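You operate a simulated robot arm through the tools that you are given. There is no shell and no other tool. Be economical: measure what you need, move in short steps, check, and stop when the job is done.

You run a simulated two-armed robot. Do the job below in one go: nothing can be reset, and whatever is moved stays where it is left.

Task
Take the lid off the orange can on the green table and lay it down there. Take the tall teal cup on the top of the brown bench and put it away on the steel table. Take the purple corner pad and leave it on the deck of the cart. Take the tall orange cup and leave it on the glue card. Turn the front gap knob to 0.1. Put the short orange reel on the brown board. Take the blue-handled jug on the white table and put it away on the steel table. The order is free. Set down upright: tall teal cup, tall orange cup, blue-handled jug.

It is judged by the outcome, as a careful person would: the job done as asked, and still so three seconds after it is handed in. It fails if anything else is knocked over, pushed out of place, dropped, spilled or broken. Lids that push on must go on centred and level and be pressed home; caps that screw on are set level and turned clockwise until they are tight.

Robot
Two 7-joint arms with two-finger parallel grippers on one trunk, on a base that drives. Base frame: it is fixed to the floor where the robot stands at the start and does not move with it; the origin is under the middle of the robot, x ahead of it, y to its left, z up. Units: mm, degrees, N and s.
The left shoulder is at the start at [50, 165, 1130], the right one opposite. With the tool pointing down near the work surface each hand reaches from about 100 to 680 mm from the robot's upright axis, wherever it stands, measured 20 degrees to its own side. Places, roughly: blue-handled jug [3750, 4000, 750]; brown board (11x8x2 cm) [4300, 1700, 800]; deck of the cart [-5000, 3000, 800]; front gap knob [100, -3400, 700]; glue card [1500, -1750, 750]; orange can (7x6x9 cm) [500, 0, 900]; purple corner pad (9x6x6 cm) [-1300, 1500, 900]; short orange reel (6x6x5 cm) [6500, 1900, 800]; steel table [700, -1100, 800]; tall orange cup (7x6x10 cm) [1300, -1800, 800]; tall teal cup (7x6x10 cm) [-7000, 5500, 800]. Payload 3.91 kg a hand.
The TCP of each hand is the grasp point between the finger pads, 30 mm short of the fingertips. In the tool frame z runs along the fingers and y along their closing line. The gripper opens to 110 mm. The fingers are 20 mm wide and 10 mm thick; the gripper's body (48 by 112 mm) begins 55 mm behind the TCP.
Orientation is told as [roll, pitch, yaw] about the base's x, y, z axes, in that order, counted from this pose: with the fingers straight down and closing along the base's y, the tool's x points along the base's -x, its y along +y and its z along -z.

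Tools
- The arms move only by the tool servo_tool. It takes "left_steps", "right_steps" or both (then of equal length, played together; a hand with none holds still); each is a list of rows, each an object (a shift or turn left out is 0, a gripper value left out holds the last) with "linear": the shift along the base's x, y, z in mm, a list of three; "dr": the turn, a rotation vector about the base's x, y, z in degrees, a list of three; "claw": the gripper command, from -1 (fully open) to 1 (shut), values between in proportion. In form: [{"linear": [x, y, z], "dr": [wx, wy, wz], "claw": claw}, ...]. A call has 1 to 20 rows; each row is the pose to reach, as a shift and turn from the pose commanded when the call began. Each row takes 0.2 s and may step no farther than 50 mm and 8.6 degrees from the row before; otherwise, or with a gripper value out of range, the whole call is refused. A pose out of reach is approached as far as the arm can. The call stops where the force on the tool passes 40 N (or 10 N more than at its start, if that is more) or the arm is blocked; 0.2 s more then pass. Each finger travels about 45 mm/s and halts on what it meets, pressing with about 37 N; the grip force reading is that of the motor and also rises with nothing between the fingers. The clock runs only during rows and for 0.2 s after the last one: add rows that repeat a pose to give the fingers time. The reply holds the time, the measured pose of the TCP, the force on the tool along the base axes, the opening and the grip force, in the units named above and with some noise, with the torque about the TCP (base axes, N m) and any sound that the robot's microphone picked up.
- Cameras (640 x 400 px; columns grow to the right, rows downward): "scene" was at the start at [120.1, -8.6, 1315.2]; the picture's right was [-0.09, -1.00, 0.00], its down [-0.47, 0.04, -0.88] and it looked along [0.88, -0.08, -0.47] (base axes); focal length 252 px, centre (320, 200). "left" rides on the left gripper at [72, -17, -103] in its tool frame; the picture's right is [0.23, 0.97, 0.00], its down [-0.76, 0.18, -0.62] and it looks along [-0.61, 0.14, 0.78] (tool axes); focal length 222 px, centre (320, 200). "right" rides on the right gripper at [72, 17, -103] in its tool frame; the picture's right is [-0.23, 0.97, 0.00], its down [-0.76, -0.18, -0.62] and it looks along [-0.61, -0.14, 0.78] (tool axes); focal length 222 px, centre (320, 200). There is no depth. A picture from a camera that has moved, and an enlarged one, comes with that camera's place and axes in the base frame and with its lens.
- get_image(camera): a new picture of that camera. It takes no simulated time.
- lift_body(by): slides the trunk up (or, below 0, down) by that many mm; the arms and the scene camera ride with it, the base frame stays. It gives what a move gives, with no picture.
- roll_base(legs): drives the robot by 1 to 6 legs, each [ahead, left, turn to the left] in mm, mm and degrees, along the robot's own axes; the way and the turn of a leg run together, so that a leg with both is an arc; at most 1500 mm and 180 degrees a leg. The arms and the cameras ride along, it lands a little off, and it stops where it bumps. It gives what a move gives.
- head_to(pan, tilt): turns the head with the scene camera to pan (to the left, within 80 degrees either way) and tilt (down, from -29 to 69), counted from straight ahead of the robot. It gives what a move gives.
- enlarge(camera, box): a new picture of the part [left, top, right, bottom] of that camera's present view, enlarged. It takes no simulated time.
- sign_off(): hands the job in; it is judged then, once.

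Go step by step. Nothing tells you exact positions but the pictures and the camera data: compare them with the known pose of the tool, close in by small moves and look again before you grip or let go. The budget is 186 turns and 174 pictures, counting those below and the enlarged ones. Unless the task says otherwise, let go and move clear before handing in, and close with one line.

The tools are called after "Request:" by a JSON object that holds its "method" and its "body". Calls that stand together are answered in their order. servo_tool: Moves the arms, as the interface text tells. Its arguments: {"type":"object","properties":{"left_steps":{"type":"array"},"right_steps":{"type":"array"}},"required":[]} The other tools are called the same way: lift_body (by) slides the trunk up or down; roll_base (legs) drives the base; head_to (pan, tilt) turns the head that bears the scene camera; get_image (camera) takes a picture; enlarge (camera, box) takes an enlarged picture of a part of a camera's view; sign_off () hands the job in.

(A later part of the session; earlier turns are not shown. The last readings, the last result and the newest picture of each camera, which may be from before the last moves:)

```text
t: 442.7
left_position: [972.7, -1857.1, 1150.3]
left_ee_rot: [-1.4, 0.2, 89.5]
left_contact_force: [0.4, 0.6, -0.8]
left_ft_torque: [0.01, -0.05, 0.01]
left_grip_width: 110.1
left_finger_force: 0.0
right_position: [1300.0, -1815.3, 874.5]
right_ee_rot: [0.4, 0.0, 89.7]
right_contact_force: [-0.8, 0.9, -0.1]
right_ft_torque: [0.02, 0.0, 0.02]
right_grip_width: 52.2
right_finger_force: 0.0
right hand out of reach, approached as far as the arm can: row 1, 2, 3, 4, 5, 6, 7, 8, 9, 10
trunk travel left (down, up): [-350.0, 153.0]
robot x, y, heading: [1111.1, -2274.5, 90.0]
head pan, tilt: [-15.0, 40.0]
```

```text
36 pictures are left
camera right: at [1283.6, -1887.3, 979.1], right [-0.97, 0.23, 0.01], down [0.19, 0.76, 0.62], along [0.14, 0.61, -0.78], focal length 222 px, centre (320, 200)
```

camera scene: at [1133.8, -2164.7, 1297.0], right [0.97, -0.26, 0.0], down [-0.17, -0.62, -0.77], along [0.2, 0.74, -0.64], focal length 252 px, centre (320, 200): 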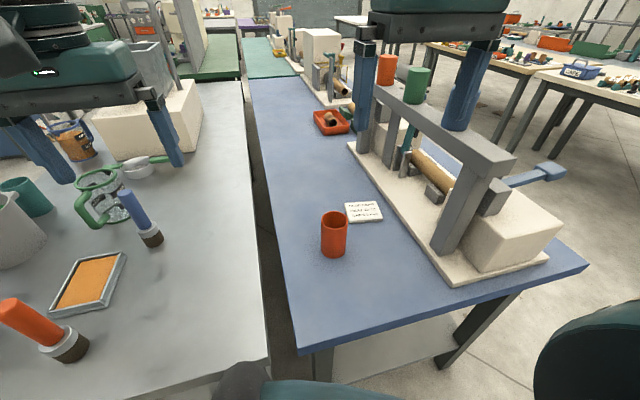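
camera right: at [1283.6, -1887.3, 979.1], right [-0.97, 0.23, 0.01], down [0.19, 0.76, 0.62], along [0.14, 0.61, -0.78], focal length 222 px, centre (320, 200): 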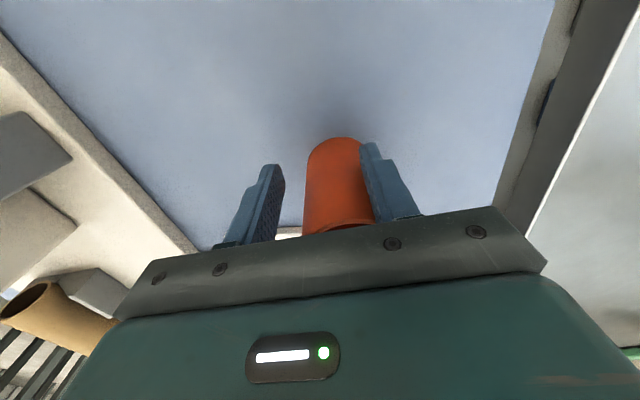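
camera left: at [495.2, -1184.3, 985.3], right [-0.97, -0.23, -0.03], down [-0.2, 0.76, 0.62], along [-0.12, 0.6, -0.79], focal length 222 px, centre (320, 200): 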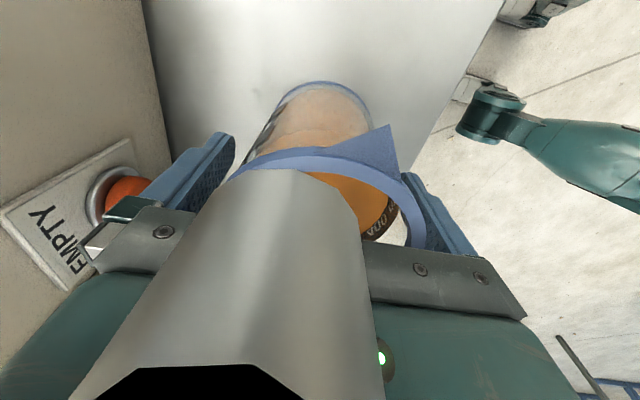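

The arm hit its inner limit and stopped in front of the cup without touching it. Opening, raising, and shifting the base 75 mm left.

Request:
{"method": "servo_tool", "body": {"right_steps": [{"claw": -1}, {}, {}, {"linear": [0, -10, 5]}, {"linear": [0, -15, 40]}, {"linear": [0, -15, 85]}, {"linear": [0, -10, 125]}]}}

Request:
{"method": "roll_base", "body": {"legs": [[0, 75, 0]]}}

Request:
{"method": "get_image", "body": {"camera": "right"}}

```text
t: 444.3
left_position: [973.4, -1856.3, 1150.5]
left_ee_rot: [-1.4, 0.2, 89.4]
left_contact_force: [0.2, -0.3, -0.4]
left_ft_torque: [-0.02, 0.0, 0.05]
left_grip_width: 110.2
left_finger_force: 0.0
right_position: [1299.8, -1825.5, 1000.5]
right_ee_rot: [0.4, 0.2, 89.8]
right_contact_force: [-0.1, 0.3, 0.3]
right_ft_torque: [-0.01, 0.03, 0.01]
right_grip_width: 110.2
right_finger_force: 0.1
trunk travel left (down, up): [-350.0, 153.0]
robot x, y, heading: [1109.8, -2276.9, 90.0]
head pan, tilt: [-15.0, 40.0]
```

```text
t: 445.7
left_position: [898.5, -1857.5, 1150.6]
left_ee_rot: [-1.4, 0.2, 89.5]
left_contact_force: [0.6, 0.3, 0.7]
left_ft_torque: [0.0, 0.0, 0.02]
left_grip_width: 110.0
left_finger_force: 0.1
right_position: [1224.3, -1825.7, 1000.8]
right_ee_rot: [0.4, 0.1, 89.7]
right_contact_force: [-1.1, 0.4, 0.0]
right_ft_torque: [0.01, 0.01, 0.01]
right_grip_width: 110.1
right_finger_force: 0.0
trunk travel left (down, up): [-350.0, 153.0]
robot x, y, heading: [1037.5, -2274.0, 90.0]
head pan, tilt: [-15.0, 40.0]
```

```text
35 pictures are left
camera right: at [1207.2, -1897.1, 1104.1], right [-0.97, 0.23, 0.01], down [0.19, 0.76, 0.62], along [0.14, 0.61, -0.78], focal length 222 px, centre (320, 200)
```

right: 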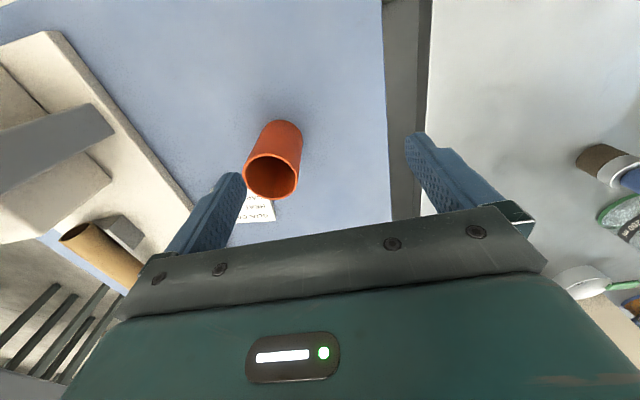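

The cup is upright, now near [1286, -1783]. Moving above it and re-checking.

Request:
{"method": "servo_tool", "body": {"right_steps": [{"linear": [30, 20, 0]}, {"linear": [61, 42, 0]}, {"linear": [61, 42, -20]}, {"linear": [61, 42, -20]}]}}

Request:
{"method": "get_image", "body": {"camera": "right"}}

```text
t: 446.7
left_position: [898.7, -1857.0, 1150.6]
left_ee_rot: [-1.4, 0.1, 89.5]
left_contact_force: [-0.3, -1.2, -0.9]
left_ft_torque: [0.01, 0.03, 0.01]
left_grip_width: 110.1
left_finger_force: 0.0
right_position: [1285.6, -1782.1, 980.7]
right_ee_rot: [0.3, 0.1, 89.6]
right_contact_force: [0.2, -0.6, 0.0]
right_ft_torque: [0.0, -0.02, -0.02]
right_grip_width: 109.9
right_finger_force: 0.1
trunk travel left (down, up): [-350.0, 153.0]
robot x, y, heading: [1038.3, -2276.8, 89.7]
head pan, tilt: [-15.0, 40.0]
```

```text
34 pictures are left
camera right: at [1268.8, -1855.5, 1083.8], right [-0.97, 0.23, 0.01], down [0.19, 0.76, 0.62], along [0.14, 0.61, -0.78], focal length 222 px, centre (320, 200)
```

right: 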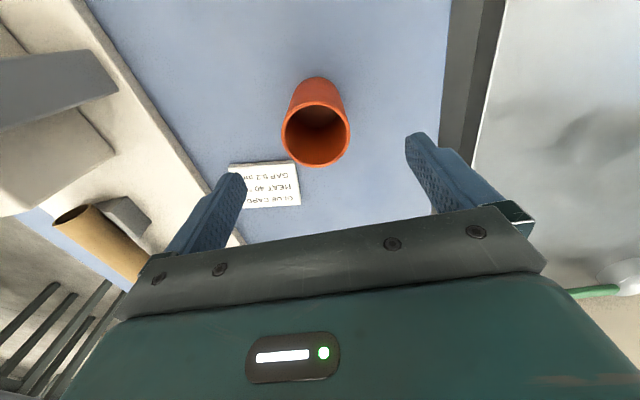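

Aligned; descending and closing.

Request:
{"method": "servo_tool", "body": {"right_steps": [{"linear": [2, -3, -40]}, {"linear": [2, -3, -80]}, {"linear": [2, -3, -110]}, {"linear": [2, -3, -131]}, {"linear": [2, -3, -131]}, {"linear": [2, -3, -131]}]}}

Request:
{"method": "get_image", "body": {"camera": "right"}}

```text
t: 448.1
left_position: [897.4, -1856.1, 1150.9]
left_ee_rot: [-1.4, 0.3, 89.5]
left_contact_force: [0.6, 0.2, -0.2]
left_ft_torque: [-0.03, -0.02, 0.02]
left_grip_width: 109.9
left_finger_force: 0.0
right_position: [1287.4, -1786.2, 848.4]
right_ee_rot: [0.4, 0.1, 89.7]
right_contact_force: [-0.1, 0.8, -0.2]
right_ft_torque: [0.01, 0.0, 0.0]
right_grip_width: 110.1
right_finger_force: 0.1
trunk travel left (down, up): [-350.0, 153.0]
robot x, y, heading: [1039.4, -2276.5, 89.8]
head pan, tilt: [-15.0, 40.0]
```

```text
33 pictures are left
camera right: at [1270.3, -1858.3, 952.6], right [-0.97, 0.23, 0.01], down [0.19, 0.76, 0.62], along [0.14, 0.61, -0.78], focal length 222 px, centre (320, 200)
```

right: 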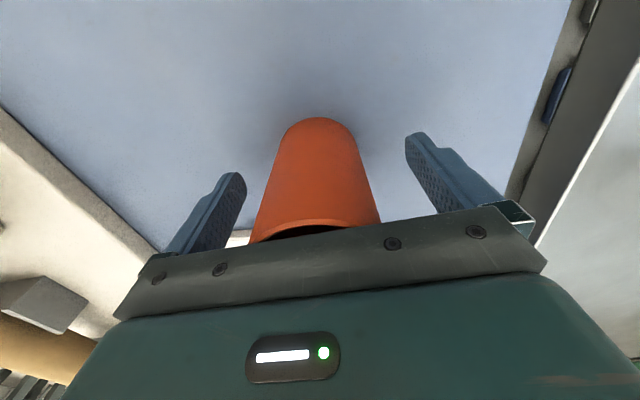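

Request:
{"method": "servo_tool", "body": {"right_steps": [{"claw": 0.06}, {}, {}, {}, {"linear": [0, 0, 5]}, {"linear": [0, 0, 20]}, {"linear": [0, 0, 45]}, {"linear": [0, 0, 70]}]}}

Request:
{"method": "get_image", "body": {"camera": "right"}}

```text
t: 449.9
left_position: [898.4, -1857.5, 1148.9]
left_ee_rot: [-1.4, 0.2, 89.5]
left_contact_force: [0.4, 0.6, 0.0]
left_ft_torque: [0.01, 0.01, 0.01]
left_grip_width: 110.0
left_finger_force: 0.0
right_position: [1286.9, -1786.3, 919.6]
right_ee_rot: [0.5, 0.1, 89.7]
right_contact_force: [0.3, -0.3, -0.3]
right_ft_torque: [0.02, -0.05, -0.01]
right_grip_width: 56.5
right_finger_force: 36.9
trunk travel left (down, up): [-350.0, 153.0]
robot x, y, heading: [1039.6, -2274.2, 89.7]
head pan, tilt: [-15.0, 40.0]
```

```text
32 pictures are left
camera right: at [1270.7, -1857.9, 1023.0], right [-0.97, 0.23, 0.01], down [0.19, 0.76, 0.62], along [0.14, 0.6, -0.78], focal length 222 px, centre (320, 200)
```

right: 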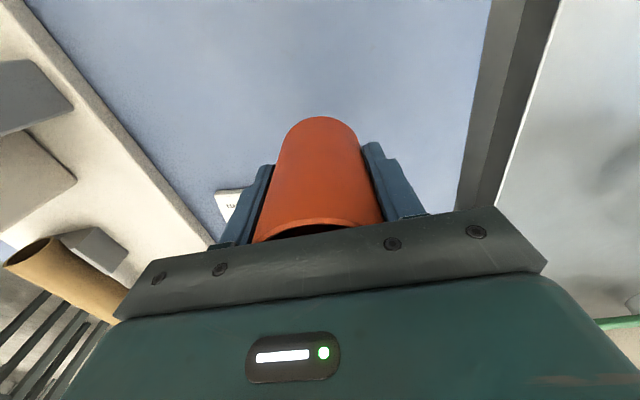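

Held at 56.5 mm. Shifting the base 60 mm right and carrying the cup over the glue card at [1397, -1677].

Request:
{"method": "roll_base", "body": {"legs": [[0, -60, 0]]}}

Request:
{"method": "servo_tool", "body": {"right_steps": [{"linear": [0, 0, 30]}, {"linear": [12, 28, 30]}, {"linear": [25, 55, 30]}, {"linear": [38, 82, 30]}, {"linear": [50, 109, 30]}, {"linear": [50, 109, 10]}, {"linear": [50, 109, -20]}, {"linear": [50, 109, -20]}]}}

Request:
{"method": "get_image", "body": {"camera": "right"}}

Request:
{"method": "enlarge", "body": {"camera": "scene", "box": [280, 130, 460, 270]}}

```text
t: 451.1
left_position: [957.8, -1856.2, 1149.8]
left_ee_rot: [-1.4, 0.2, 89.6]
left_contact_force: [0.1, 0.1, 0.4]
left_ft_torque: [0.0, 0.01, 0.05]
left_grip_width: 109.7
left_finger_force: 0.0
right_position: [1348.1, -1784.9, 920.0]
right_ee_rot: [0.4, 0.1, 89.8]
right_contact_force: [-0.2, -0.1, -0.7]
right_ft_torque: [0.04, -0.01, 0.0]
right_grip_width: 56.3
right_finger_force: 36.7
trunk travel left (down, up): [-350.0, 153.0]
robot x, y, heading: [1096.1, -2277.4, 89.9]
head pan, tilt: [-15.0, 40.0]
```

```text
t: 452.9
left_position: [957.9, -1856.3, 1149.7]
left_ee_rot: [-1.5, 0.2, 89.6]
left_contact_force: [0.0, 0.1, 0.1]
left_ft_torque: [0.02, -0.01, -0.01]
left_grip_width: 110.0
left_finger_force: 0.0
right_position: [1405.8, -1710.8, 914.7]
right_ee_rot: [0.3, 0.1, 89.8]
right_contact_force: [-1.2, -0.2, -0.4]
right_ft_torque: [-0.01, -0.02, 0.02]
right_grip_width: 55.8
right_finger_force: 37.2
right hand out of reach, approached as far as the arm can: row 5, 6, 7, 8
trunk travel left (down, up): [-350.0, 153.0]
robot x, y, heading: [1096.5, -2276.3, 89.8]
head pan, tilt: [-15.0, 40.0]
```

```text
31 pictures are left
camera right: at [1390.2, -1782.9, 1018.4], right [-0.97, 0.23, 0.01], down [0.19, 0.76, 0.62], along [0.14, 0.61, -0.78], focal length 222 px, centre (320, 200)
```

right: 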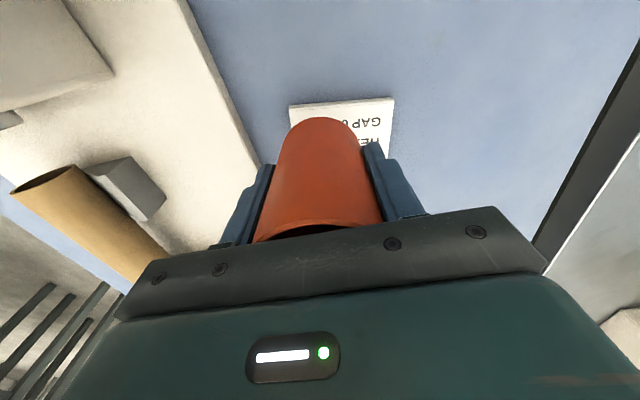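

```text
2.86 times, centred on (370, 200) of scene
camera zoom: at [1118.8, -2164.6, 1297.0], right [0.97, -0.26, 0.0], down [-0.17, -0.62, -0.77], along [0.2, 0.74, -0.64], focal length 719 px, centre (177, 200)
```

zoom: 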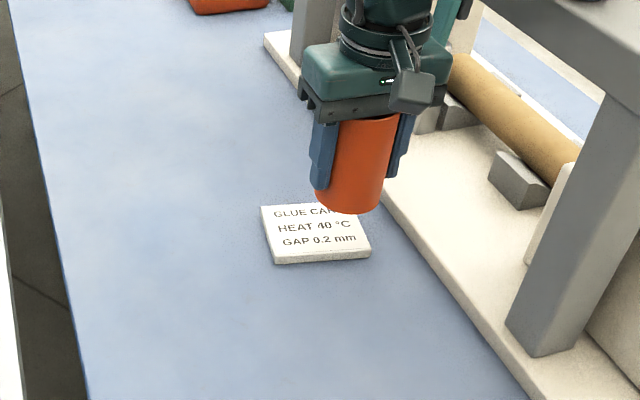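

The card is ≈93×72 mm centred near [1388, -1686]. Moving the base 40 mm ahead for reach, then aligning and lowering.

Request:
{"method": "roll_base", "body": {"legs": [[40, 0, 0]]}}

Request:
{"method": "servo_tool", "body": {"right_steps": [{"linear": [-9, -7, 0]}, {"linear": [-18, -15, 0]}, {"linear": [-18, -15, -15]}, {"linear": [-18, -15, -30]}, {"linear": [-18, -15, -40]}, {"linear": [-18, -15, -40]}]}}

Request:
{"method": "get_image", "body": {"camera": "right"}}

Request:
{"method": "enlarge", "body": {"camera": "scene", "box": [310, 150, 430, 250]}}

```text
t: 453.9
left_position: [957.9, -1818.8, 1149.5]
left_ee_rot: [-1.5, 0.3, 89.6]
left_contact_force: [-0.3, -0.5, -1.4]
left_ft_torque: [-0.01, 0.0, -0.02]
left_grip_width: 109.7
left_finger_force: 0.0
right_position: [1407.2, -1673.8, 915.8]
right_ee_rot: [0.4, 0.0, 89.8]
right_contact_force: [0.5, 0.2, -0.5]
right_ft_torque: [0.0, 0.0, -0.01]
right_grip_width: 56.1
right_finger_force: 36.9
trunk travel left (down, up): [-350.0, 153.0]
robot x, y, heading: [1097.2, -2237.3, 89.8]
head pan, tilt: [-15.0, 40.0]
stopped in leg 1: the robot was blocked; the commanded pose is now the measured one
```

```text
t: 455.3
left_position: [957.5, -1818.8, 1148.8]
left_ee_rot: [-1.4, 0.3, 89.7]
left_contact_force: [0.0, -0.5, 0.3]
left_ft_torque: [0.01, 0.02, -0.01]
left_grip_width: 110.1
left_finger_force: 0.0
right_position: [1392.4, -1696.5, 880.0]
right_ee_rot: [0.5, 0.0, 89.9]
right_contact_force: [-0.1, -0.4, -0.4]
right_ft_torque: [-0.02, 0.01, 0.0]
right_grip_width: 55.7
right_finger_force: 36.5
right hand out of reach, approached as far as the arm can: row 4, 5, 6
trunk travel left (down, up): [-350.0, 153.0]
robot x, y, heading: [1097.0, -2237.5, 90.1]
head pan, tilt: [-15.0, 40.0]
```

```text
29 pictures are left
camera right: at [1375.3, -1768.7, 983.1], right [-0.97, 0.23, 0.01], down [0.19, 0.76, 0.62], along [0.14, 0.61, -0.78], focal length 222 px, centre (320, 200)
```

right: 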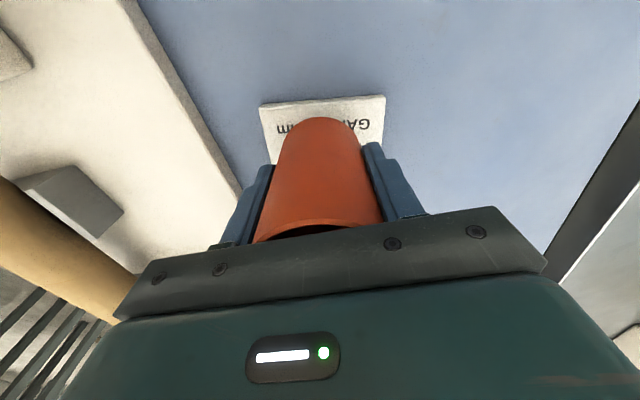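

```text
4.00 times, centred on (370, 200) of scene
camera zoom: at [1119.2, -2127.0, 1297.0], right [0.97, -0.26, 0.0], down [-0.17, -0.62, -0.77], along [0.2, 0.74, -0.64], focal length 1007 px, centre (120, 200)
```

zoom: 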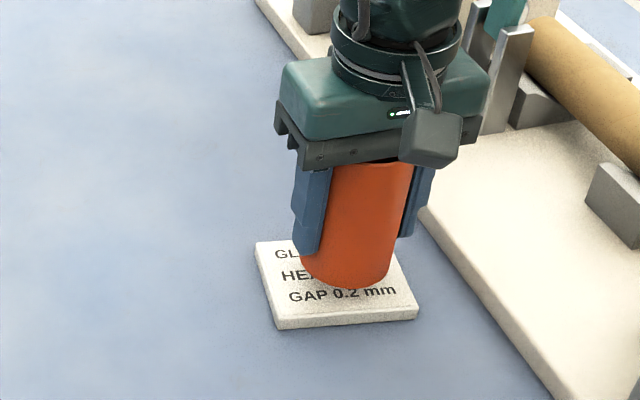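

The cup is over the card but about 9 mm near of centre. Lowering the trunk 14 mm, then nudging it to the card's centre.

Request:
{"method": "lift_body", "body": {"by": -14}}

Request:
{"method": "servo_tool", "body": {"right_steps": [{"linear": [-3, 5, 3]}, {"linear": [-4, 9, 4]}, {"linear": [-4, 9, 4]}]}}

Request:
{"method": "enlarge", "body": {"camera": "scene", "box": [310, 150, 430, 250]}}

```text
t: 455.9
left_position: [957.4, -1818.5, 1135.9]
left_ee_rot: [-1.4, 0.3, 89.6]
left_contact_force: [-0.1, -0.1, 0.2]
left_ft_torque: [0.03, 0.01, -0.01]
left_grip_width: 109.9
left_finger_force: 0.0
right_position: [1391.0, -1697.4, 865.2]
right_ee_rot: [0.4, 0.1, 89.8]
right_contact_force: [-0.2, -0.3, -0.3]
right_ft_torque: [-0.02, -0.03, 0.0]
right_grip_width: 55.7
right_finger_force: 36.4
trunk travel left (down, up): [-336.0, 167.0]
robot x, y, heading: [1096.6, -2238.1, 89.9]
head pan, tilt: [-15.0, 40.0]
```

```text
t: 456.8
left_position: [957.3, -1819.4, 1136.0]
left_ee_rot: [-1.3, 0.4, 89.7]
left_contact_force: [0.7, -1.2, -0.4]
left_ft_torque: [-0.02, -0.01, -0.04]
left_grip_width: 110.3
left_finger_force: 0.1
right_position: [1389.4, -1692.6, 872.8]
right_ee_rot: [0.5, -0.1, 89.8]
right_contact_force: [0.4, 0.1, -0.3]
right_ft_torque: [-0.04, 0.0, 0.01]
right_grip_width: 55.3
right_finger_force: 37.7
right hand out of reach, approached as far as the arm can: row 1, 2, 3
trunk travel left (down, up): [-336.0, 167.0]
robot x, y, heading: [1098.6, -2235.3, 89.7]
head pan, tilt: [-15.0, 40.0]
```

```text
4.00 times, centred on (370, 200) of scene
camera zoom: at [1119.2, -2127.0, 1283.0], right [0.97, -0.26, 0.0], down [-0.17, -0.62, -0.77], along [0.2, 0.74, -0.64], focal length 1007 px, centre (120, 200)
```

zoom: 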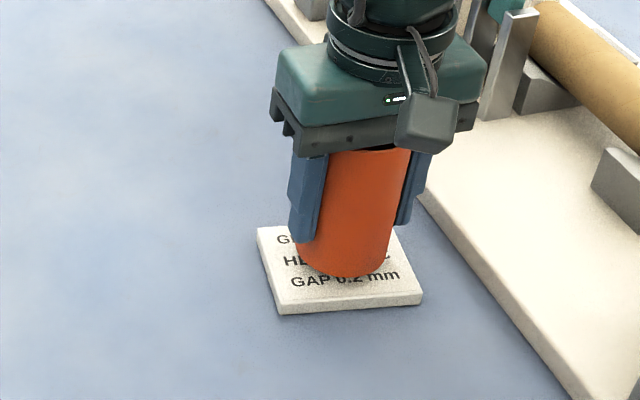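

Still ~8 mm shy. I'll raise the hand while moving it forward (more reach), then lower the whole trunk to set the cup down.

Request:
{"method": "servo_tool", "body": {"right_steps": [{"linear": [0, 0, 25]}, {"linear": [-1, 2, 50]}, {"linear": [-2, 9, 60]}, {"linear": [-2, 9, 60]}]}}

Request:
{"method": "lift_body", "body": {"by": -62}}

Request:
{"method": "enlarge", "body": {"camera": "scene", "box": [310, 120, 430, 220]}}

```text
t: 457.8
left_position: [957.6, -1818.6, 1135.8]
left_ee_rot: [-1.4, 0.3, 89.7]
left_contact_force: [0.2, -0.3, 0.2]
left_ft_torque: [0.03, -0.02, -0.03]
left_grip_width: 109.7
left_finger_force: 0.1
right_position: [1386.7, -1683.8, 933.5]
right_ee_rot: [0.5, 0.1, 89.8]
right_contact_force: [-0.4, -0.4, -0.6]
right_ft_torque: [0.0, -0.01, -0.01]
right_grip_width: 55.3
right_finger_force: 37.3
trunk travel left (down, up): [-336.0, 167.0]
robot x, y, heading: [1096.6, -2239.2, 90.0]
head pan, tilt: [-15.0, 40.0]
```

```text
t: 458.8
left_position: [958.6, -1818.8, 1072.7]
left_ee_rot: [-1.3, 0.3, 89.7]
left_contact_force: [-0.4, 0.3, -0.2]
left_ft_torque: [-0.01, 0.02, 0.01]
left_grip_width: 110.0
left_finger_force: 0.0
right_position: [1387.9, -1683.7, 871.1]
right_ee_rot: [0.4, 0.0, 89.8]
right_contact_force: [1.2, -0.7, -1.0]
right_ft_torque: [0.0, 0.02, 0.0]
right_grip_width: 55.0
right_finger_force: 37.0
trunk travel left (down, up): [-274.0, 229.0]
robot x, y, heading: [1093.6, -2238.4, 89.9]
head pan, tilt: [-15.0, 40.0]
```

```text
4.00 times, centred on (370, 170) of scene
camera zoom: at [1119.2, -2127.2, 1221.0], right [0.97, -0.26, 0.0], down [-0.17, -0.62, -0.77], along [0.2, 0.74, -0.64], focal length 1007 px, centre (120, 320)
```

zoom: 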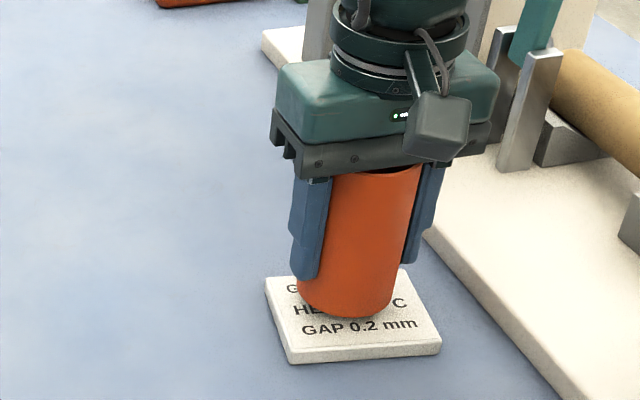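

Now well over the card. Lowering the rest with the trunk.

Request:
{"method": "lift_body", "body": {"by": -9}}

Request:
{"method": "lift_body", "body": {"by": -5}}

Request:
{"method": "enlarge", "body": {"camera": "scene", "box": [310, 120, 430, 220]}}

```text
t: 459.4
left_position: [957.9, -1818.7, 1063.9]
left_ee_rot: [-1.5, 0.4, 89.8]
left_contact_force: [-0.9, 0.2, 0.4]
left_ft_torque: [-0.02, 0.02, 0.01]
left_grip_width: 109.9
left_finger_force: 0.1
right_position: [1387.3, -1683.7, 861.7]
right_ee_rot: [0.4, 0.0, 89.8]
right_contact_force: [0.5, -0.3, -0.6]
right_ft_torque: [0.01, 0.0, 0.02]
right_grip_width: 55.2
right_finger_force: 36.8
trunk travel left (down, up): [-265.0, 238.0]
robot x, y, heading: [1094.3, -2234.2, 90.1]
head pan, tilt: [-15.0, 40.0]
```

```text
t: 459.9
left_position: [957.2, -1820.2, 1061.0]
left_ee_rot: [-1.5, 0.2, 89.7]
left_contact_force: [0.0, -0.4, -0.2]
left_ft_torque: [0.02, -0.03, 0.0]
left_grip_width: 110.0
left_finger_force: 0.0
right_position: [1386.8, -1683.6, 860.6]
right_ee_rot: [0.3, -0.4, 89.7]
right_contact_force: [2.2, -2.7, 18.4]
right_ft_torque: [-0.22, -0.36, -0.02]
right_grip_width: 55.1
right_finger_force: 37.2
trunk travel left (down, up): [-260.0, 243.0]
robot x, y, heading: [1098.5, -2238.2, 90.0]
head pan, tilt: [-15.0, 40.0]
```

```text
4.00 times, centred on (370, 170) of scene
camera zoom: at [1118.6, -2128.7, 1207.5], right [0.97, -0.26, 0.0], down [-0.17, -0.62, -0.77], along [0.2, 0.74, -0.64], focal length 1007 px, centre (120, 320)
```

zoom: 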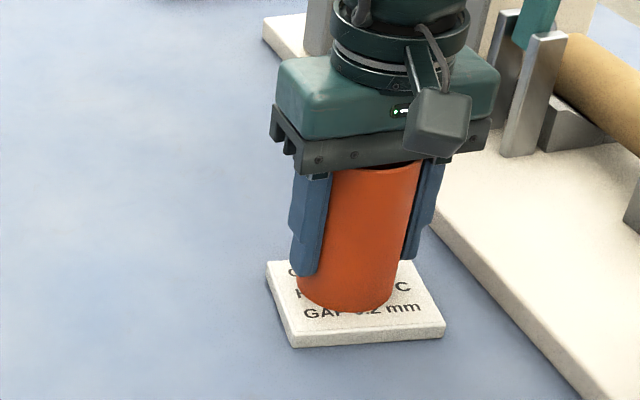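

The cup is on the card (18 N contact). Easing, releasing and lifting clear.

Request:
{"method": "lift_body", "body": {"by": 4}}

Request:
{"method": "servo_tool", "body": {"right_steps": [{"claw": -0.2}, {"claw": -0.6}, {"claw": -1}, {}, {}, {"linear": [0, 0, 25]}, {"linear": [0, 0, 65]}, {"linear": [0, 0, 110]}, {"linear": [0, -20, 150]}, {"linear": [0, -55, 180]}, {"linear": [0, -95, 200]}]}}

Request:
{"method": "get_image", "body": {"camera": "scene"}}

```text
t: 460.4
left_position: [957.1, -1819.2, 1064.6]
left_ee_rot: [-1.4, 0.4, 89.6]
left_contact_force: [-0.1, -0.4, -0.6]
left_ft_torque: [0.03, -0.01, 0.0]
left_grip_width: 109.9
left_finger_force: 0.0
right_position: [1388.3, -1683.7, 860.3]
right_ee_rot: [0.4, -0.1, 89.7]
right_contact_force: [0.0, 3.5, 7.7]
right_ft_torque: [0.08, -0.17, 0.04]
right_grip_width: 54.9
right_finger_force: 36.8
trunk travel left (down, up): [-264.0, 239.0]
robot x, y, heading: [1097.1, -2235.5, 89.8]
head pan, tilt: [-15.0, 40.0]
```

```text
t: 462.8
left_position: [958.5, -1818.6, 1064.2]
left_ee_rot: [-1.3, 0.2, 89.7]
left_contact_force: [0.9, -0.2, 0.1]
left_ft_torque: [0.02, -0.03, 0.0]
left_grip_width: 110.0
left_finger_force: 0.0
right_position: [1386.0, -1782.1, 1060.9]
right_ee_rot: [0.3, 0.0, 89.8]
right_contact_force: [-0.1, -0.2, -0.2]
right_ft_torque: [-0.01, 0.01, 0.0]
right_grip_width: 110.1
right_finger_force: 0.1
trunk travel left (down, up): [-264.0, 239.0]
robot x, y, heading: [1100.0, -2234.2, 90.1]
head pan, tilt: [-15.0, 40.0]
```

```text
24 pictures are left
camera scene: at [1119.2, -2127.6, 1211.1], right [0.97, -0.26, 0.0], down [-0.17, -0.62, -0.77], along [0.2, 0.74, -0.64], focal length 252 px, centre (320, 200)
```

scene: 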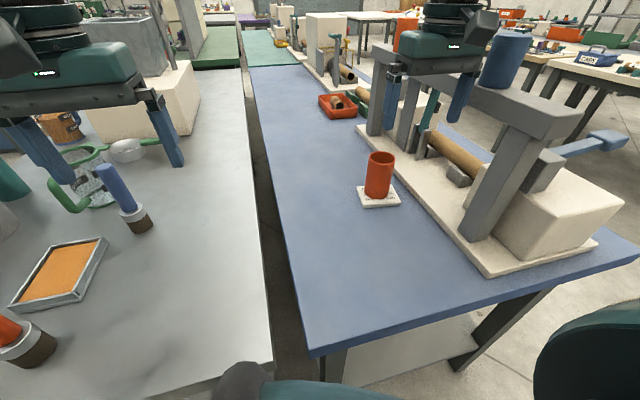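

The orange cup stands on the glue card. Now to the gap knob near [100, -3400]: restoring trunk height, backing off, driving west and turning to face south.

Request:
{"method": "lift_body", "body": {"by": 86}}

Request:
{"method": "roll_base", "body": {"legs": [[-330, 0, 0], [0, 1000, 0], [0, 0, 180]]}}

Request:
{"method": "head_to", "body": {"pan": 0, "tilt": 30}}

Request:
{"method": "get_image", "body": {"camera": "scene"}}

```text
t: 464.0
left_position: [957.2, -1818.5, 1148.7]
left_ee_rot: [-1.3, 0.3, 89.7]
left_contact_force: [-0.3, -0.2, -0.3]
left_ft_torque: [0.03, 0.01, 0.01]
left_grip_width: 109.7
left_finger_force: 0.1
right_position: [1386.3, -1779.0, 1145.1]
right_ee_rot: [0.4, 0.0, 89.7]
right_contact_force: [-1.0, 1.1, -0.1]
right_ft_torque: [0.01, 0.02, 0.01]
right_grip_width: 110.2
right_finger_force: 0.0
trunk travel left (down, up): [-350.0, 153.0]
robot x, y, heading: [1096.8, -2236.0, 89.9]
head pan, tilt: [-15.0, 40.0]
```

```text
t: 482.2
left_position: [236.3, -2991.0, 1149.9]
left_ee_rot: [-1.4, 0.3, -90.2]
left_contact_force: [0.3, -0.2, -0.2]
left_ft_torque: [-0.01, 0.0, 0.01]
left_grip_width: 109.8
left_finger_force: 0.0
right_position: [-191.6, -3031.3, 1146.0]
right_ee_rot: [0.4, 0.0, -90.1]
right_contact_force: [0.2, -0.4, -0.8]
right_ft_torque: [0.01, 0.0, -0.04]
right_grip_width: 110.3
right_finger_force: 0.0
trunk travel left (down, up): [-350.0, 153.0]
robot x, y, heading: [92.8, -2573.4, -89.8]
head pan, tilt: [-15.0, 40.0]
```

```text
t: 483.0
left_position: [236.8, -2990.4, 1149.1]
left_ee_rot: [-1.4, 0.3, -90.1]
left_contact_force: [0.0, -0.4, 0.5]
left_ft_torque: [0.01, -0.02, 0.01]
left_grip_width: 109.8
left_finger_force: 0.1
right_position: [-192.2, -3031.2, 1146.0]
right_ee_rot: [0.4, 0.0, -89.9]
right_contact_force: [-0.4, 0.1, -0.3]
right_ft_torque: [0.0, 0.02, 0.03]
right_grip_width: 109.8
right_finger_force: 0.1
trunk travel left (down, up): [-350.0, 153.0]
robot x, y, heading: [98.1, -2571.1, -90.0]
head pan, tilt: [0.0, 30.0]
```

```text
23 pictures are left
camera scene: at [96.1, -2691.8, 1312.3], right [-1.0, 0.0, 0.0], down [0.0, 0.5, -0.87], along [0.0, -0.87, -0.5], focal length 252 px, centre (320, 200)
```

scene: 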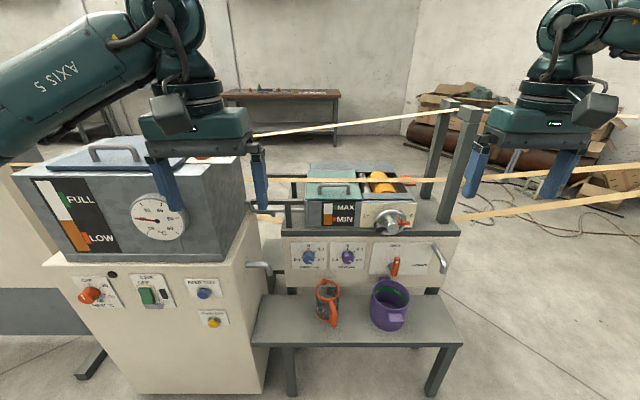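

Ahead is a machine with a blue and a purple knob on dials, a red lever and a silver wheel. Enlarging the panel to read labels.

Request:
{"method": "enlarge", "body": {"camera": "scene", "box": [275, 195, 465, 300]}}

```text
3.37 times, centred on (370, 248) of scene
camera zoom: at [96.1, -2691.8, 1312.3], right [-1.0, 0.0, 0.0], down [0.0, 0.5, -0.87], along [0.0, -0.87, -0.5], focal length 848 px, centre (152, 40)
```

zoom: 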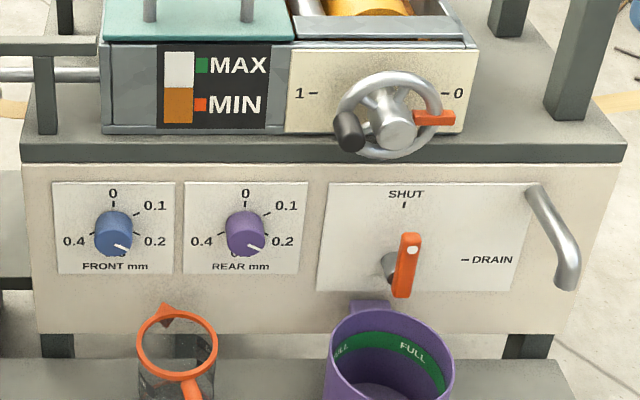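

The blue knob is "FRONT mm", pointing at 0.2 on a scale with 60° per 0.1 step; it must turn 60° counter-clockwise (seen from the front). I'll tip the left hand horizontal, pull the right back, and lower the trunk.

Request:
{"method": "servo_tool", "body": {"left_steps": [{"linear": [0, 0, 0], "dr": [-8.2, 0, 0]}, {"linear": [0, 0, 0], "dr": [-16.4, 0, 0]}, {"linear": [0, 0, 0], "dr": [-24.5, 0, 0]}, {"linear": [0, 0, 0], "dr": [-32.7, 0, 0]}, {"linear": [0, 0, 0], "dr": [-41, 0, 0]}, {"linear": [0, 0, 0], "dr": [-49, 0, 0]}, {"linear": [0, 0, 0], "dr": [-57.3, 0, 0]}, {"linear": [0, 0, 0], "dr": [-65.5, 0, 0]}, {"linear": [0, 0, 0], "dr": [-73.6, 0, 0]}, {"linear": [0, 0, 0], "dr": [-81.8, 0, 0]}, {"linear": [0, 0, 0], "dr": [-90, 0, 0]}], "right_steps": [{"linear": [0, 30, 0]}, {"linear": [0, 60, 10]}, {"linear": [0, 90, 20]}, {"linear": [0, 120, 30]}, {"linear": [0, 150, 40]}, {"linear": [0, 150, 40]}, {"linear": [0, 150, 40]}, {"linear": [0, 150, 40]}, {"linear": [0, 150, 40]}, {"linear": [0, 150, 40]}, {"linear": [0, 150, 40]}]}}

Request:
{"method": "roll_base", "body": {"legs": [[0, -130, 0]]}}

Request:
{"method": "lift_body", "body": {"by": -300}}

```text
t: 485.4
left_position: [216.2, -3012.5, 1153.3]
left_ee_rot: [-0.1, -88.6, -92.1]
left_contact_force: [-0.9, -0.1, 0.4]
left_ft_torque: [0.01, -0.02, -0.03]
left_grip_width: 110.1
left_finger_force: 0.1
left hand out of reach, approached as far as the arm can: row 9, 10, 11
right_position: [-195.6, -2879.7, 1185.7]
right_ee_rot: [0.6, -0.1, -90.0]
right_contact_force: [0.6, 0.7, -0.1]
right_ft_torque: [-0.02, -0.06, 0.0]
right_grip_width: 110.0
right_finger_force: 0.1
trunk travel left (down, up): [-350.0, 153.0]
robot x, y, heading: [93.3, -2570.4, -90.0]
head pan, tilt: [0.0, 30.0]
```

```text
t: 487.2
left_position: [89.0, -3014.5, 1151.1]
left_ee_rot: [3.1, -88.4, -95.2]
left_contact_force: [0.1, 0.6, 0.4]
left_ft_torque: [0.01, 0.02, 0.03]
left_grip_width: 110.0
left_finger_force: 0.0
right_position: [-323.9, -2881.7, 1186.0]
right_ee_rot: [0.5, 0.0, -90.0]
right_contact_force: [-1.1, 0.5, -0.1]
right_ft_torque: [0.01, -0.02, -0.02]
right_grip_width: 109.9
right_finger_force: 0.1
trunk travel left (down, up): [-350.0, 153.0]
robot x, y, heading: [-33.3, -2566.6, -89.8]
head pan, tilt: [0.0, 30.0]
```

```text
t: 490.2
left_position: [90.1, -3014.3, 852.4]
left_ee_rot: [2.3, -88.4, -94.3]
left_contact_force: [-0.5, -0.5, -0.2]
left_ft_torque: [0.05, -0.02, -0.01]
left_grip_width: 110.0
left_finger_force: 0.1
right_position: [-322.4, -2881.1, 887.3]
right_ee_rot: [0.4, 0.0, -89.9]
right_contact_force: [0.5, 0.1, -1.0]
right_ft_torque: [0.02, -0.01, 0.01]
right_grip_width: 110.2
right_finger_force: 0.1
trunk travel left (down, up): [-50.0, 453.0]
robot x, y, heading: [-39.0, -2570.8, -90.1]
head pan, tilt: [0.0, 30.0]
```

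The hand is horizontal. Taking sights of the knob from both cameras.

Request:
{"method": "get_image", "body": {"camera": "left"}}

Request:
{"method": "get_image", "body": {"camera": "scene"}}

```text
21 pictures are left
camera left: at [77.1, -2908.5, 781.7], right [0.97, -0.03, -0.23], down [0.2, 0.6, 0.78], along [0.11, -0.8, 0.59], focal length 222 px, centre (320, 200)
```

left: 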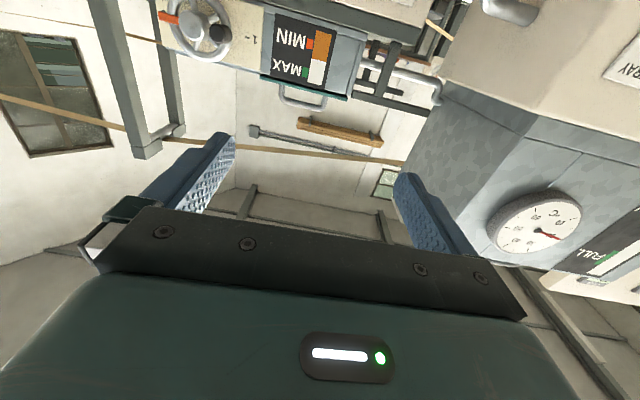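

```text
20 pictures are left
camera scene: at [-33.2, -2692.1, 1012.4], right [-1.0, 0.0, 0.0], down [0.0, 0.5, -0.87], along [0.0, -0.87, -0.5], focal length 252 px, centre (320, 200)
```

scene: 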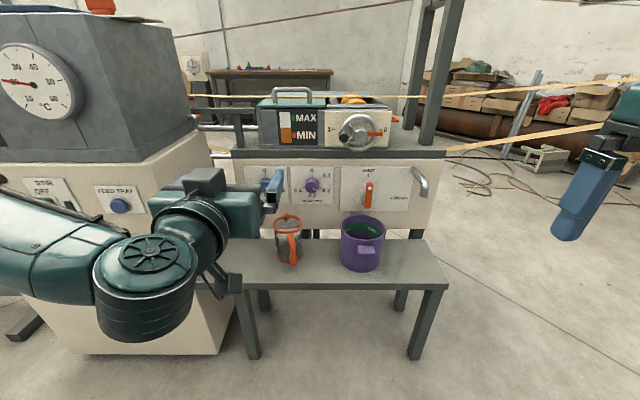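

I've fixed the front knob at about [139, -3396, 660]; an orange measuring cup stands just below-right of it, so I'll come in with the hand sloping 40° down from above it. Tilting, shifting and moving the base ahead 170 mm.

Request:
{"method": "servo_tool", "body": {"left_steps": [{"linear": [10, 0, 0], "dr": [8, 0, 0]}, {"linear": [20, 0, 0], "dr": [16, 0, 0]}, {"linear": [30, 0, 0], "dr": [24, 0, 0]}, {"linear": [40, 0, -10], "dr": [31.5, 0, 0]}, {"linear": [49, 0, -25], "dr": [38.5, 0, 0]}, {"linear": [49, 0, -25], "dr": [38.5, 0, 0]}], "right_steps": [{"linear": [0, 20, 5]}, {"linear": [0, 40, 10]}, {"linear": [0, 60, 15]}, {"linear": [0, 80, 20]}, {"linear": [0, 100, 25]}, {"linear": [0, 100, 25]}]}}

Request:
{"method": "roll_base", "body": {"legs": [[170, 0, 0]]}}

Request:
{"method": "get_image", "body": {"camera": "left"}}

```text
t: 491.6
left_position: [139.5, -3014.8, 826.7]
left_ee_rot: [-2.0, -49.9, -90.3]
left_contact_force: [-0.6, -0.5, 0.7]
left_ft_torque: [0.0, 0.04, 0.0]
left_grip_width: 110.1
left_finger_force: 0.1
right_position: [-322.5, -2781.4, 910.1]
right_ee_rot: [0.5, 0.0, -90.0]
right_contact_force: [-0.1, 0.0, 0.0]
right_ft_torque: [0.01, 0.01, 0.03]
right_grip_width: 110.2
right_finger_force: 0.1
trunk travel left (down, up): [-50.0, 453.0]
robot x, y, heading: [-36.1, -2571.7, -89.7]
head pan, tilt: [0.0, 30.0]
```

```text
t: 493.1
left_position: [138.7, -3183.3, 827.3]
left_ee_rot: [-1.9, -49.9, -90.3]
left_contact_force: [-0.1, 0.9, -0.5]
left_ft_torque: [0.03, -0.01, 0.02]
left_grip_width: 110.0
left_finger_force: 0.0
right_position: [-321.2, -2951.2, 910.5]
right_ee_rot: [0.4, 0.0, -90.0]
right_contact_force: [-0.3, 0.4, 0.2]
right_ft_torque: [-0.04, 0.0, 0.01]
right_grip_width: 109.9
right_finger_force: 0.0
trunk travel left (down, up): [-50.0, 453.0]
robot x, y, heading: [-31.7, -2743.9, -89.6]
head pan, tilt: [0.0, 30.0]
```

```text
19 pictures are left
camera left: at [127.0, -3058.1, 837.7], right [0.97, 0.12, -0.2], down [0.2, -0.02, 0.98], along [0.11, -0.99, -0.04], focal length 222 px, centre (320, 200)
```

left: 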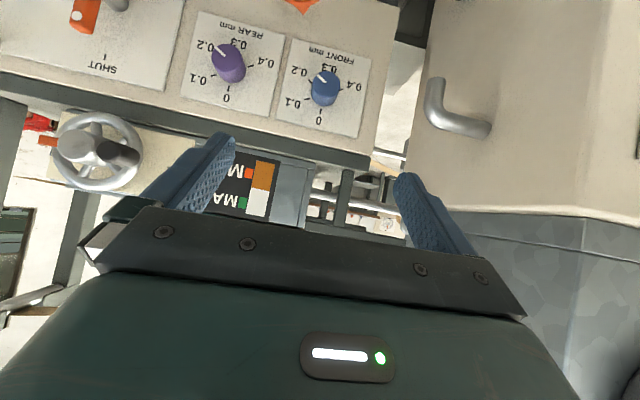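

Seen from here the knob is at about [137, -3396, 655], pointer at 0.2. Moving to a pre-grasp point 80 mm out.

Request:
{"method": "servo_tool", "body": {"left_steps": [{"linear": [0, -33, -20], "claw": -0.45}, {"linear": [-1, -66, -45]}, {"linear": [-1, -100, -75]}, {"linear": [-2, -133, -111]}, {"linear": [-2, -133, -111]}]}}

Request:
{"method": "get_image", "body": {"camera": "left"}}

```text
t: 494.2
left_position: [136.7, -3317.4, 716.3]
left_ee_rot: [-2.0, -50.0, -90.2]
left_contact_force: [0.9, 0.0, 0.8]
left_ft_torque: [0.02, -0.02, -0.03]
left_grip_width: 79.9
left_finger_force: 0.0
right_position: [-321.2, -2951.6, 910.0]
right_ee_rot: [0.4, -0.1, -90.0]
right_contact_force: [0.6, 0.2, 0.6]
right_ft_torque: [0.02, 0.0, 0.01]
right_grip_width: 110.2
right_finger_force: 0.1
trunk travel left (down, up): [-50.0, 453.0]
robot x, y, heading: [-30.2, -2741.4, -89.7]
head pan, tilt: [0.0, 30.0]
```

```text
18 pictures are left
camera left: at [124.8, -3191.6, 727.2], right [0.97, 0.12, -0.19], down [0.2, -0.02, 0.98], along [0.11, -0.99, -0.04], focal length 222 px, centre (320, 200)
```

left: 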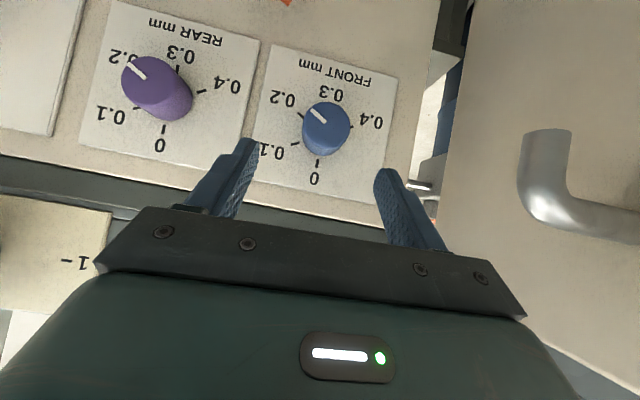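

Aligned. Advancing onto the knob and closing.

Request:
{"method": "servo_tool", "body": {"left_steps": [{"linear": [1, -20, -17]}, {"linear": [1, -40, -33]}, {"linear": [1, -54, -45]}, {"linear": [1, -60, -50]}, {"linear": [1, -60, -50], "claw": 1}, {"linear": [1, -60, -50]}, {"linear": [1, -60, -50]}, {"linear": [1, -60, -50]}, {"linear": [1, -60, -50]}]}}

Request:
{"method": "get_image", "body": {"camera": "left"}}

```text
t: 496.2
left_position: [138.0, -3376.3, 665.7]
left_ee_rot: [-1.9, -49.9, -89.9]
left_contact_force: [7.0, -0.9, -0.3]
left_ft_torque: [-0.1, -0.04, 1.29]
left_grip_width: 42.3
left_finger_force: 45.2
right_position: [-321.3, -2952.2, 910.4]
right_ee_rot: [0.4, 0.0, -89.9]
right_contact_force: [-0.5, 0.4, 0.0]
right_ft_torque: [0.04, 0.01, -0.04]
right_grip_width: 109.9
right_finger_force: 0.1
trunk travel left (down, up): [-50.0, 453.0]
robot x, y, heading: [-33.7, -2739.4, -89.9]
head pan, tilt: [0.0, 30.0]
```

```text
17 pictures are left
camera left: at [126.5, -3251.0, 676.8], right [0.97, 0.12, -0.19], down [0.2, -0.02, 0.98], along [0.12, -0.99, -0.04], focal length 222 px, centre (320, 200)
```

left: 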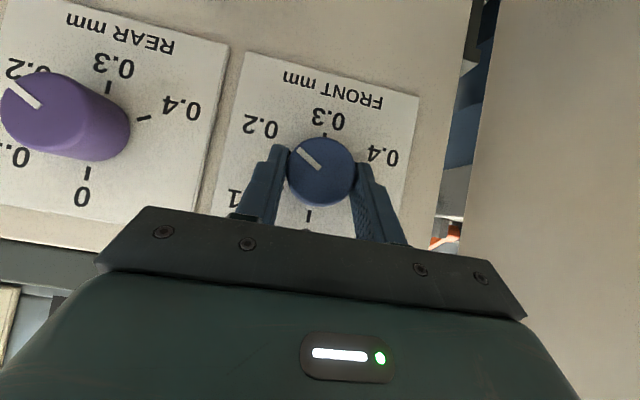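

Gripped at 42 mm. Turning the hand 60° about the knob's axis (which lies ~11 mm below the TCP).

Request:
{"method": "servo_tool", "body": {"left_steps": [{"linear": [2.4, 0, -0.1], "dr": [0, 7.5, 0]}, {"linear": [3.8, 0, -0.4], "dr": [0, 15, 0]}, {"linear": [5.2, 0, -0.8], "dr": [0, 22.5, 0]}, {"linear": [6.5, 0, -1.5], "dr": [0, 30, 0]}, {"linear": [7.7, 0, -2.3], "dr": [0, 37.5, 0]}, {"linear": [8.8, 0, -3.2], "dr": [0, 45, 0]}, {"linear": [9.7, 0, -4.3], "dr": [0, 52.5, 0]}, {"linear": [10.5, 0, -5.5], "dr": [0, 60, 0]}, {"linear": [10.5, 0, -5.5], "dr": [0, 60, 0]}]}}

Request:
{"method": "get_image", "body": {"camera": "left"}}

```text
t: 498.2
left_position: [148.7, -3376.5, 659.8]
left_ee_rot: [-71.8, -22.5, -44.2]
left_contact_force: [2.0, -0.2, 1.8]
left_ft_torque: [1.1, -0.03, 0.43]
left_grip_width: 42.1
left_finger_force: 45.0
right_position: [-320.5, -2950.8, 911.1]
right_ee_rot: [0.5, 0.0, -89.9]
right_contact_force: [-0.3, 0.2, -0.4]
right_ft_torque: [-0.03, -0.02, 0.0]
right_grip_width: 109.9
right_finger_force: 0.0
trunk travel left (down, up): [-50.0, 453.0]
robot x, y, heading: [-30.7, -2745.6, -89.7]
head pan, tilt: [0.0, 30.0]
```

```text
16 pictures are left
camera left: at [152.7, -3251.0, 676.5], right [0.32, 0.12, -0.94], down [0.95, -0.02, 0.32], along [0.02, -0.99, -0.12], focal length 222 px, centre (320, 200)
```

left: 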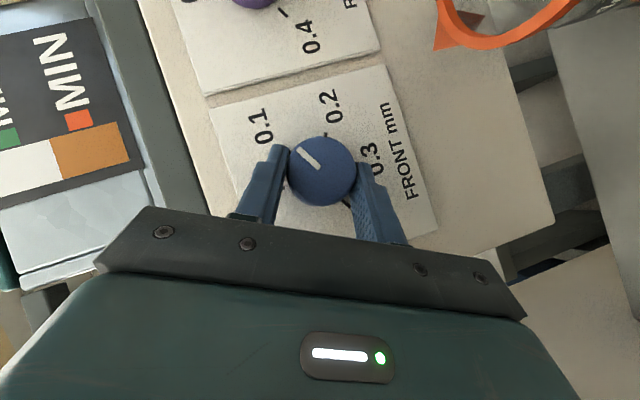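

The pointer now lines up with 0.1 just as it did with 0.2 before. Releasing and backing straight out.

Request:
{"method": "servo_tool", "body": {"left_steps": [{"claw": -0.2}, {"claw": -0.45}, {}, {"linear": [8, 12, 5]}, {"linear": [22, 31, 13]}, {"linear": [39, 54, 22]}, {"linear": [55, 77, 32]}, {"linear": [66, 100, 60]}, {"linear": [66, 130, 95]}]}}

Request:
{"method": "enlarge", "body": {"camera": "left", "box": [200, 0, 440, 200]}}

```text
t: 500.2
left_position: [213.7, -3247.4, 755.4]
left_ee_rot: [-71.6, -22.5, -44.2]
left_contact_force: [0.0, -0.5, -0.6]
left_ft_torque: [-0.04, 0.01, 0.02]
left_grip_width: 79.9
left_finger_force: 0.0
right_position: [-321.6, -2952.2, 911.4]
right_ee_rot: [0.5, 0.0, -90.0]
right_contact_force: [0.2, -1.3, 0.3]
right_ft_torque: [0.02, -0.01, 0.01]
right_grip_width: 110.3
right_finger_force: 0.0
trunk travel left (down, up): [-50.0, 453.0]
robot x, y, heading: [-31.2, -2742.0, -89.7]
head pan, tilt: [0.0, 30.0]
```

```text
2.00 times, centred on (320, 100) of left
camera zoom: at [219.0, -3121.2, 772.3], right [0.32, 0.12, -0.94], down [0.95, -0.02, 0.32], along [0.02, -0.99, -0.12], focal length 444 px, centre (320, 400)
```

zoom: 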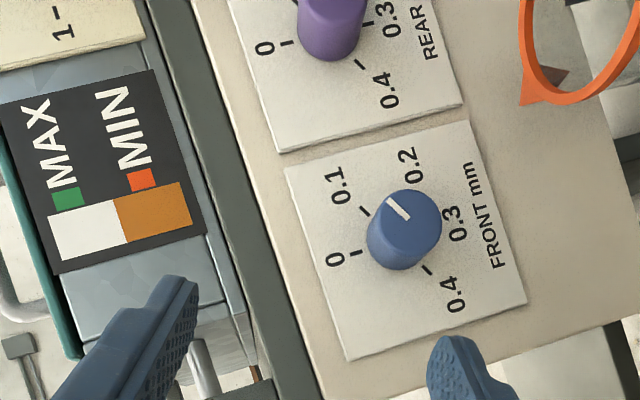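

Confirmed: the front knob reads 0.1. Resetting the left arm, backing away, and raising the trunk.

Request:
{"method": "servo_tool", "body": {"left_steps": [{"linear": [0, 20, 10], "dr": [0, -7.5, 0]}, {"linear": [-5, 40, 20], "dr": [0, -15, 0]}, {"linear": [-10, 60, 30], "dr": [0, -22.5, 0]}, {"linear": [-15, 80, 40], "dr": [0, -30, 0]}, {"linear": [-20, 100, 50], "dr": [0, -37.5, 0]}, {"linear": [-25, 120, 60], "dr": [0, -45, 0]}, {"linear": [-25, 140, 70], "dr": [0, -52.5, 0]}, {"linear": [-25, 150, 80], "dr": [0, -60, 0]}]}}

Request:
{"method": "servo_tool", "body": {"left_steps": [{"linear": [0, 15, 10], "dr": [8.3, 0, 0]}, {"linear": [0, 30, 20], "dr": [16.6, 0, 0]}, {"linear": [0, 45, 30], "dr": [25, 0, 0]}, {"linear": [0, 60, 40], "dr": [33.3, 0, 0]}, {"linear": [0, 75, 50], "dr": [41.6, 0, 0]}, {"linear": [0, 80, 50], "dr": [50, 0, 0]}]}}

Request:
{"method": "roll_base", "body": {"legs": [[-330, 0, 0]]}}

Request:
{"method": "lift_body", "body": {"by": 300}}

```text
t: 502.1
left_position: [190.3, -3113.4, 849.2]
left_ee_rot: [-1.6, -49.8, -90.5]
left_contact_force: [0.7, -0.1, -0.4]
left_ft_torque: [0.04, 0.0, -0.03]
left_grip_width: 79.6
left_finger_force: 0.1
left hand out of reach, approached as far as the arm can: row 6, 7, 8
right_position: [-321.4, -2952.0, 910.6]
right_ee_rot: [0.4, 0.0, -90.0]
right_contact_force: [0.0, 0.5, 0.5]
right_ft_torque: [0.02, 0.04, 0.02]
right_grip_width: 109.9
right_finger_force: 0.1
trunk travel left (down, up): [-50.0, 453.0]
robot x, y, heading: [-31.8, -2741.9, -89.7]
head pan, tilt: [0.0, 30.0]
```

```text
t: 503.4
left_position: [190.0, -3035.3, 899.2]
left_ee_rot: [-2.2, 0.2, -90.1]
left_contact_force: [0.1, 1.1, -1.3]
left_ft_torque: [0.01, -0.01, 0.0]
left_grip_width: 79.8
left_finger_force: 0.0
right_position: [-320.7, -2950.8, 911.4]
right_ee_rot: [0.4, 0.0, -90.0]
right_contact_force: [-0.1, 0.3, -0.1]
right_ft_torque: [0.03, -0.01, 0.02]
right_grip_width: 109.8
right_finger_force: 0.1
trunk travel left (down, up): [-50.0, 453.0]
robot x, y, heading: [-34.9, -2742.1, -90.0]
head pan, tilt: [0.0, 30.0]
```

```text
t: 505.6
left_position: [188.4, -2705.3, 898.1]
left_ee_rot: [-2.1, 0.1, -90.1]
left_contact_force: [0.3, 0.3, 0.0]
left_ft_torque: [0.03, -0.01, 0.02]
left_grip_width: 79.7
left_finger_force: 0.1
right_position: [-322.5, -2622.7, 910.7]
right_ee_rot: [0.4, 0.0, -90.0]
right_contact_force: [0.2, 0.1, -0.6]
right_ft_torque: [-0.02, 0.03, -0.02]
right_grip_width: 109.9
right_finger_force: 0.0
trunk travel left (down, up): [-50.0, 453.0]
robot x, y, heading: [-33.7, -2411.1, -89.7]
head pan, tilt: [0.0, 30.0]
```

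```text
t: 508.6
left_position: [188.9, -2706.2, 1198.9]
left_ee_rot: [-2.1, 0.1, -90.2]
left_contact_force: [-0.1, 0.0, -0.6]
left_ft_torque: [-0.02, -0.01, 0.0]
left_grip_width: 79.8
left_finger_force: 0.1
right_position: [-323.0, -2623.8, 1210.4]
right_ee_rot: [0.3, 0.0, -89.9]
right_contact_force: [0.4, 0.5, 0.1]
right_ft_torque: [-0.02, 0.0, -0.01]
right_grip_width: 110.0
right_finger_force: 0.1
trunk travel left (down, up): [-350.0, 153.0]
robot x, y, heading: [-30.9, -2411.3, -89.9]
head pan, tilt: [0.0, 30.0]
```

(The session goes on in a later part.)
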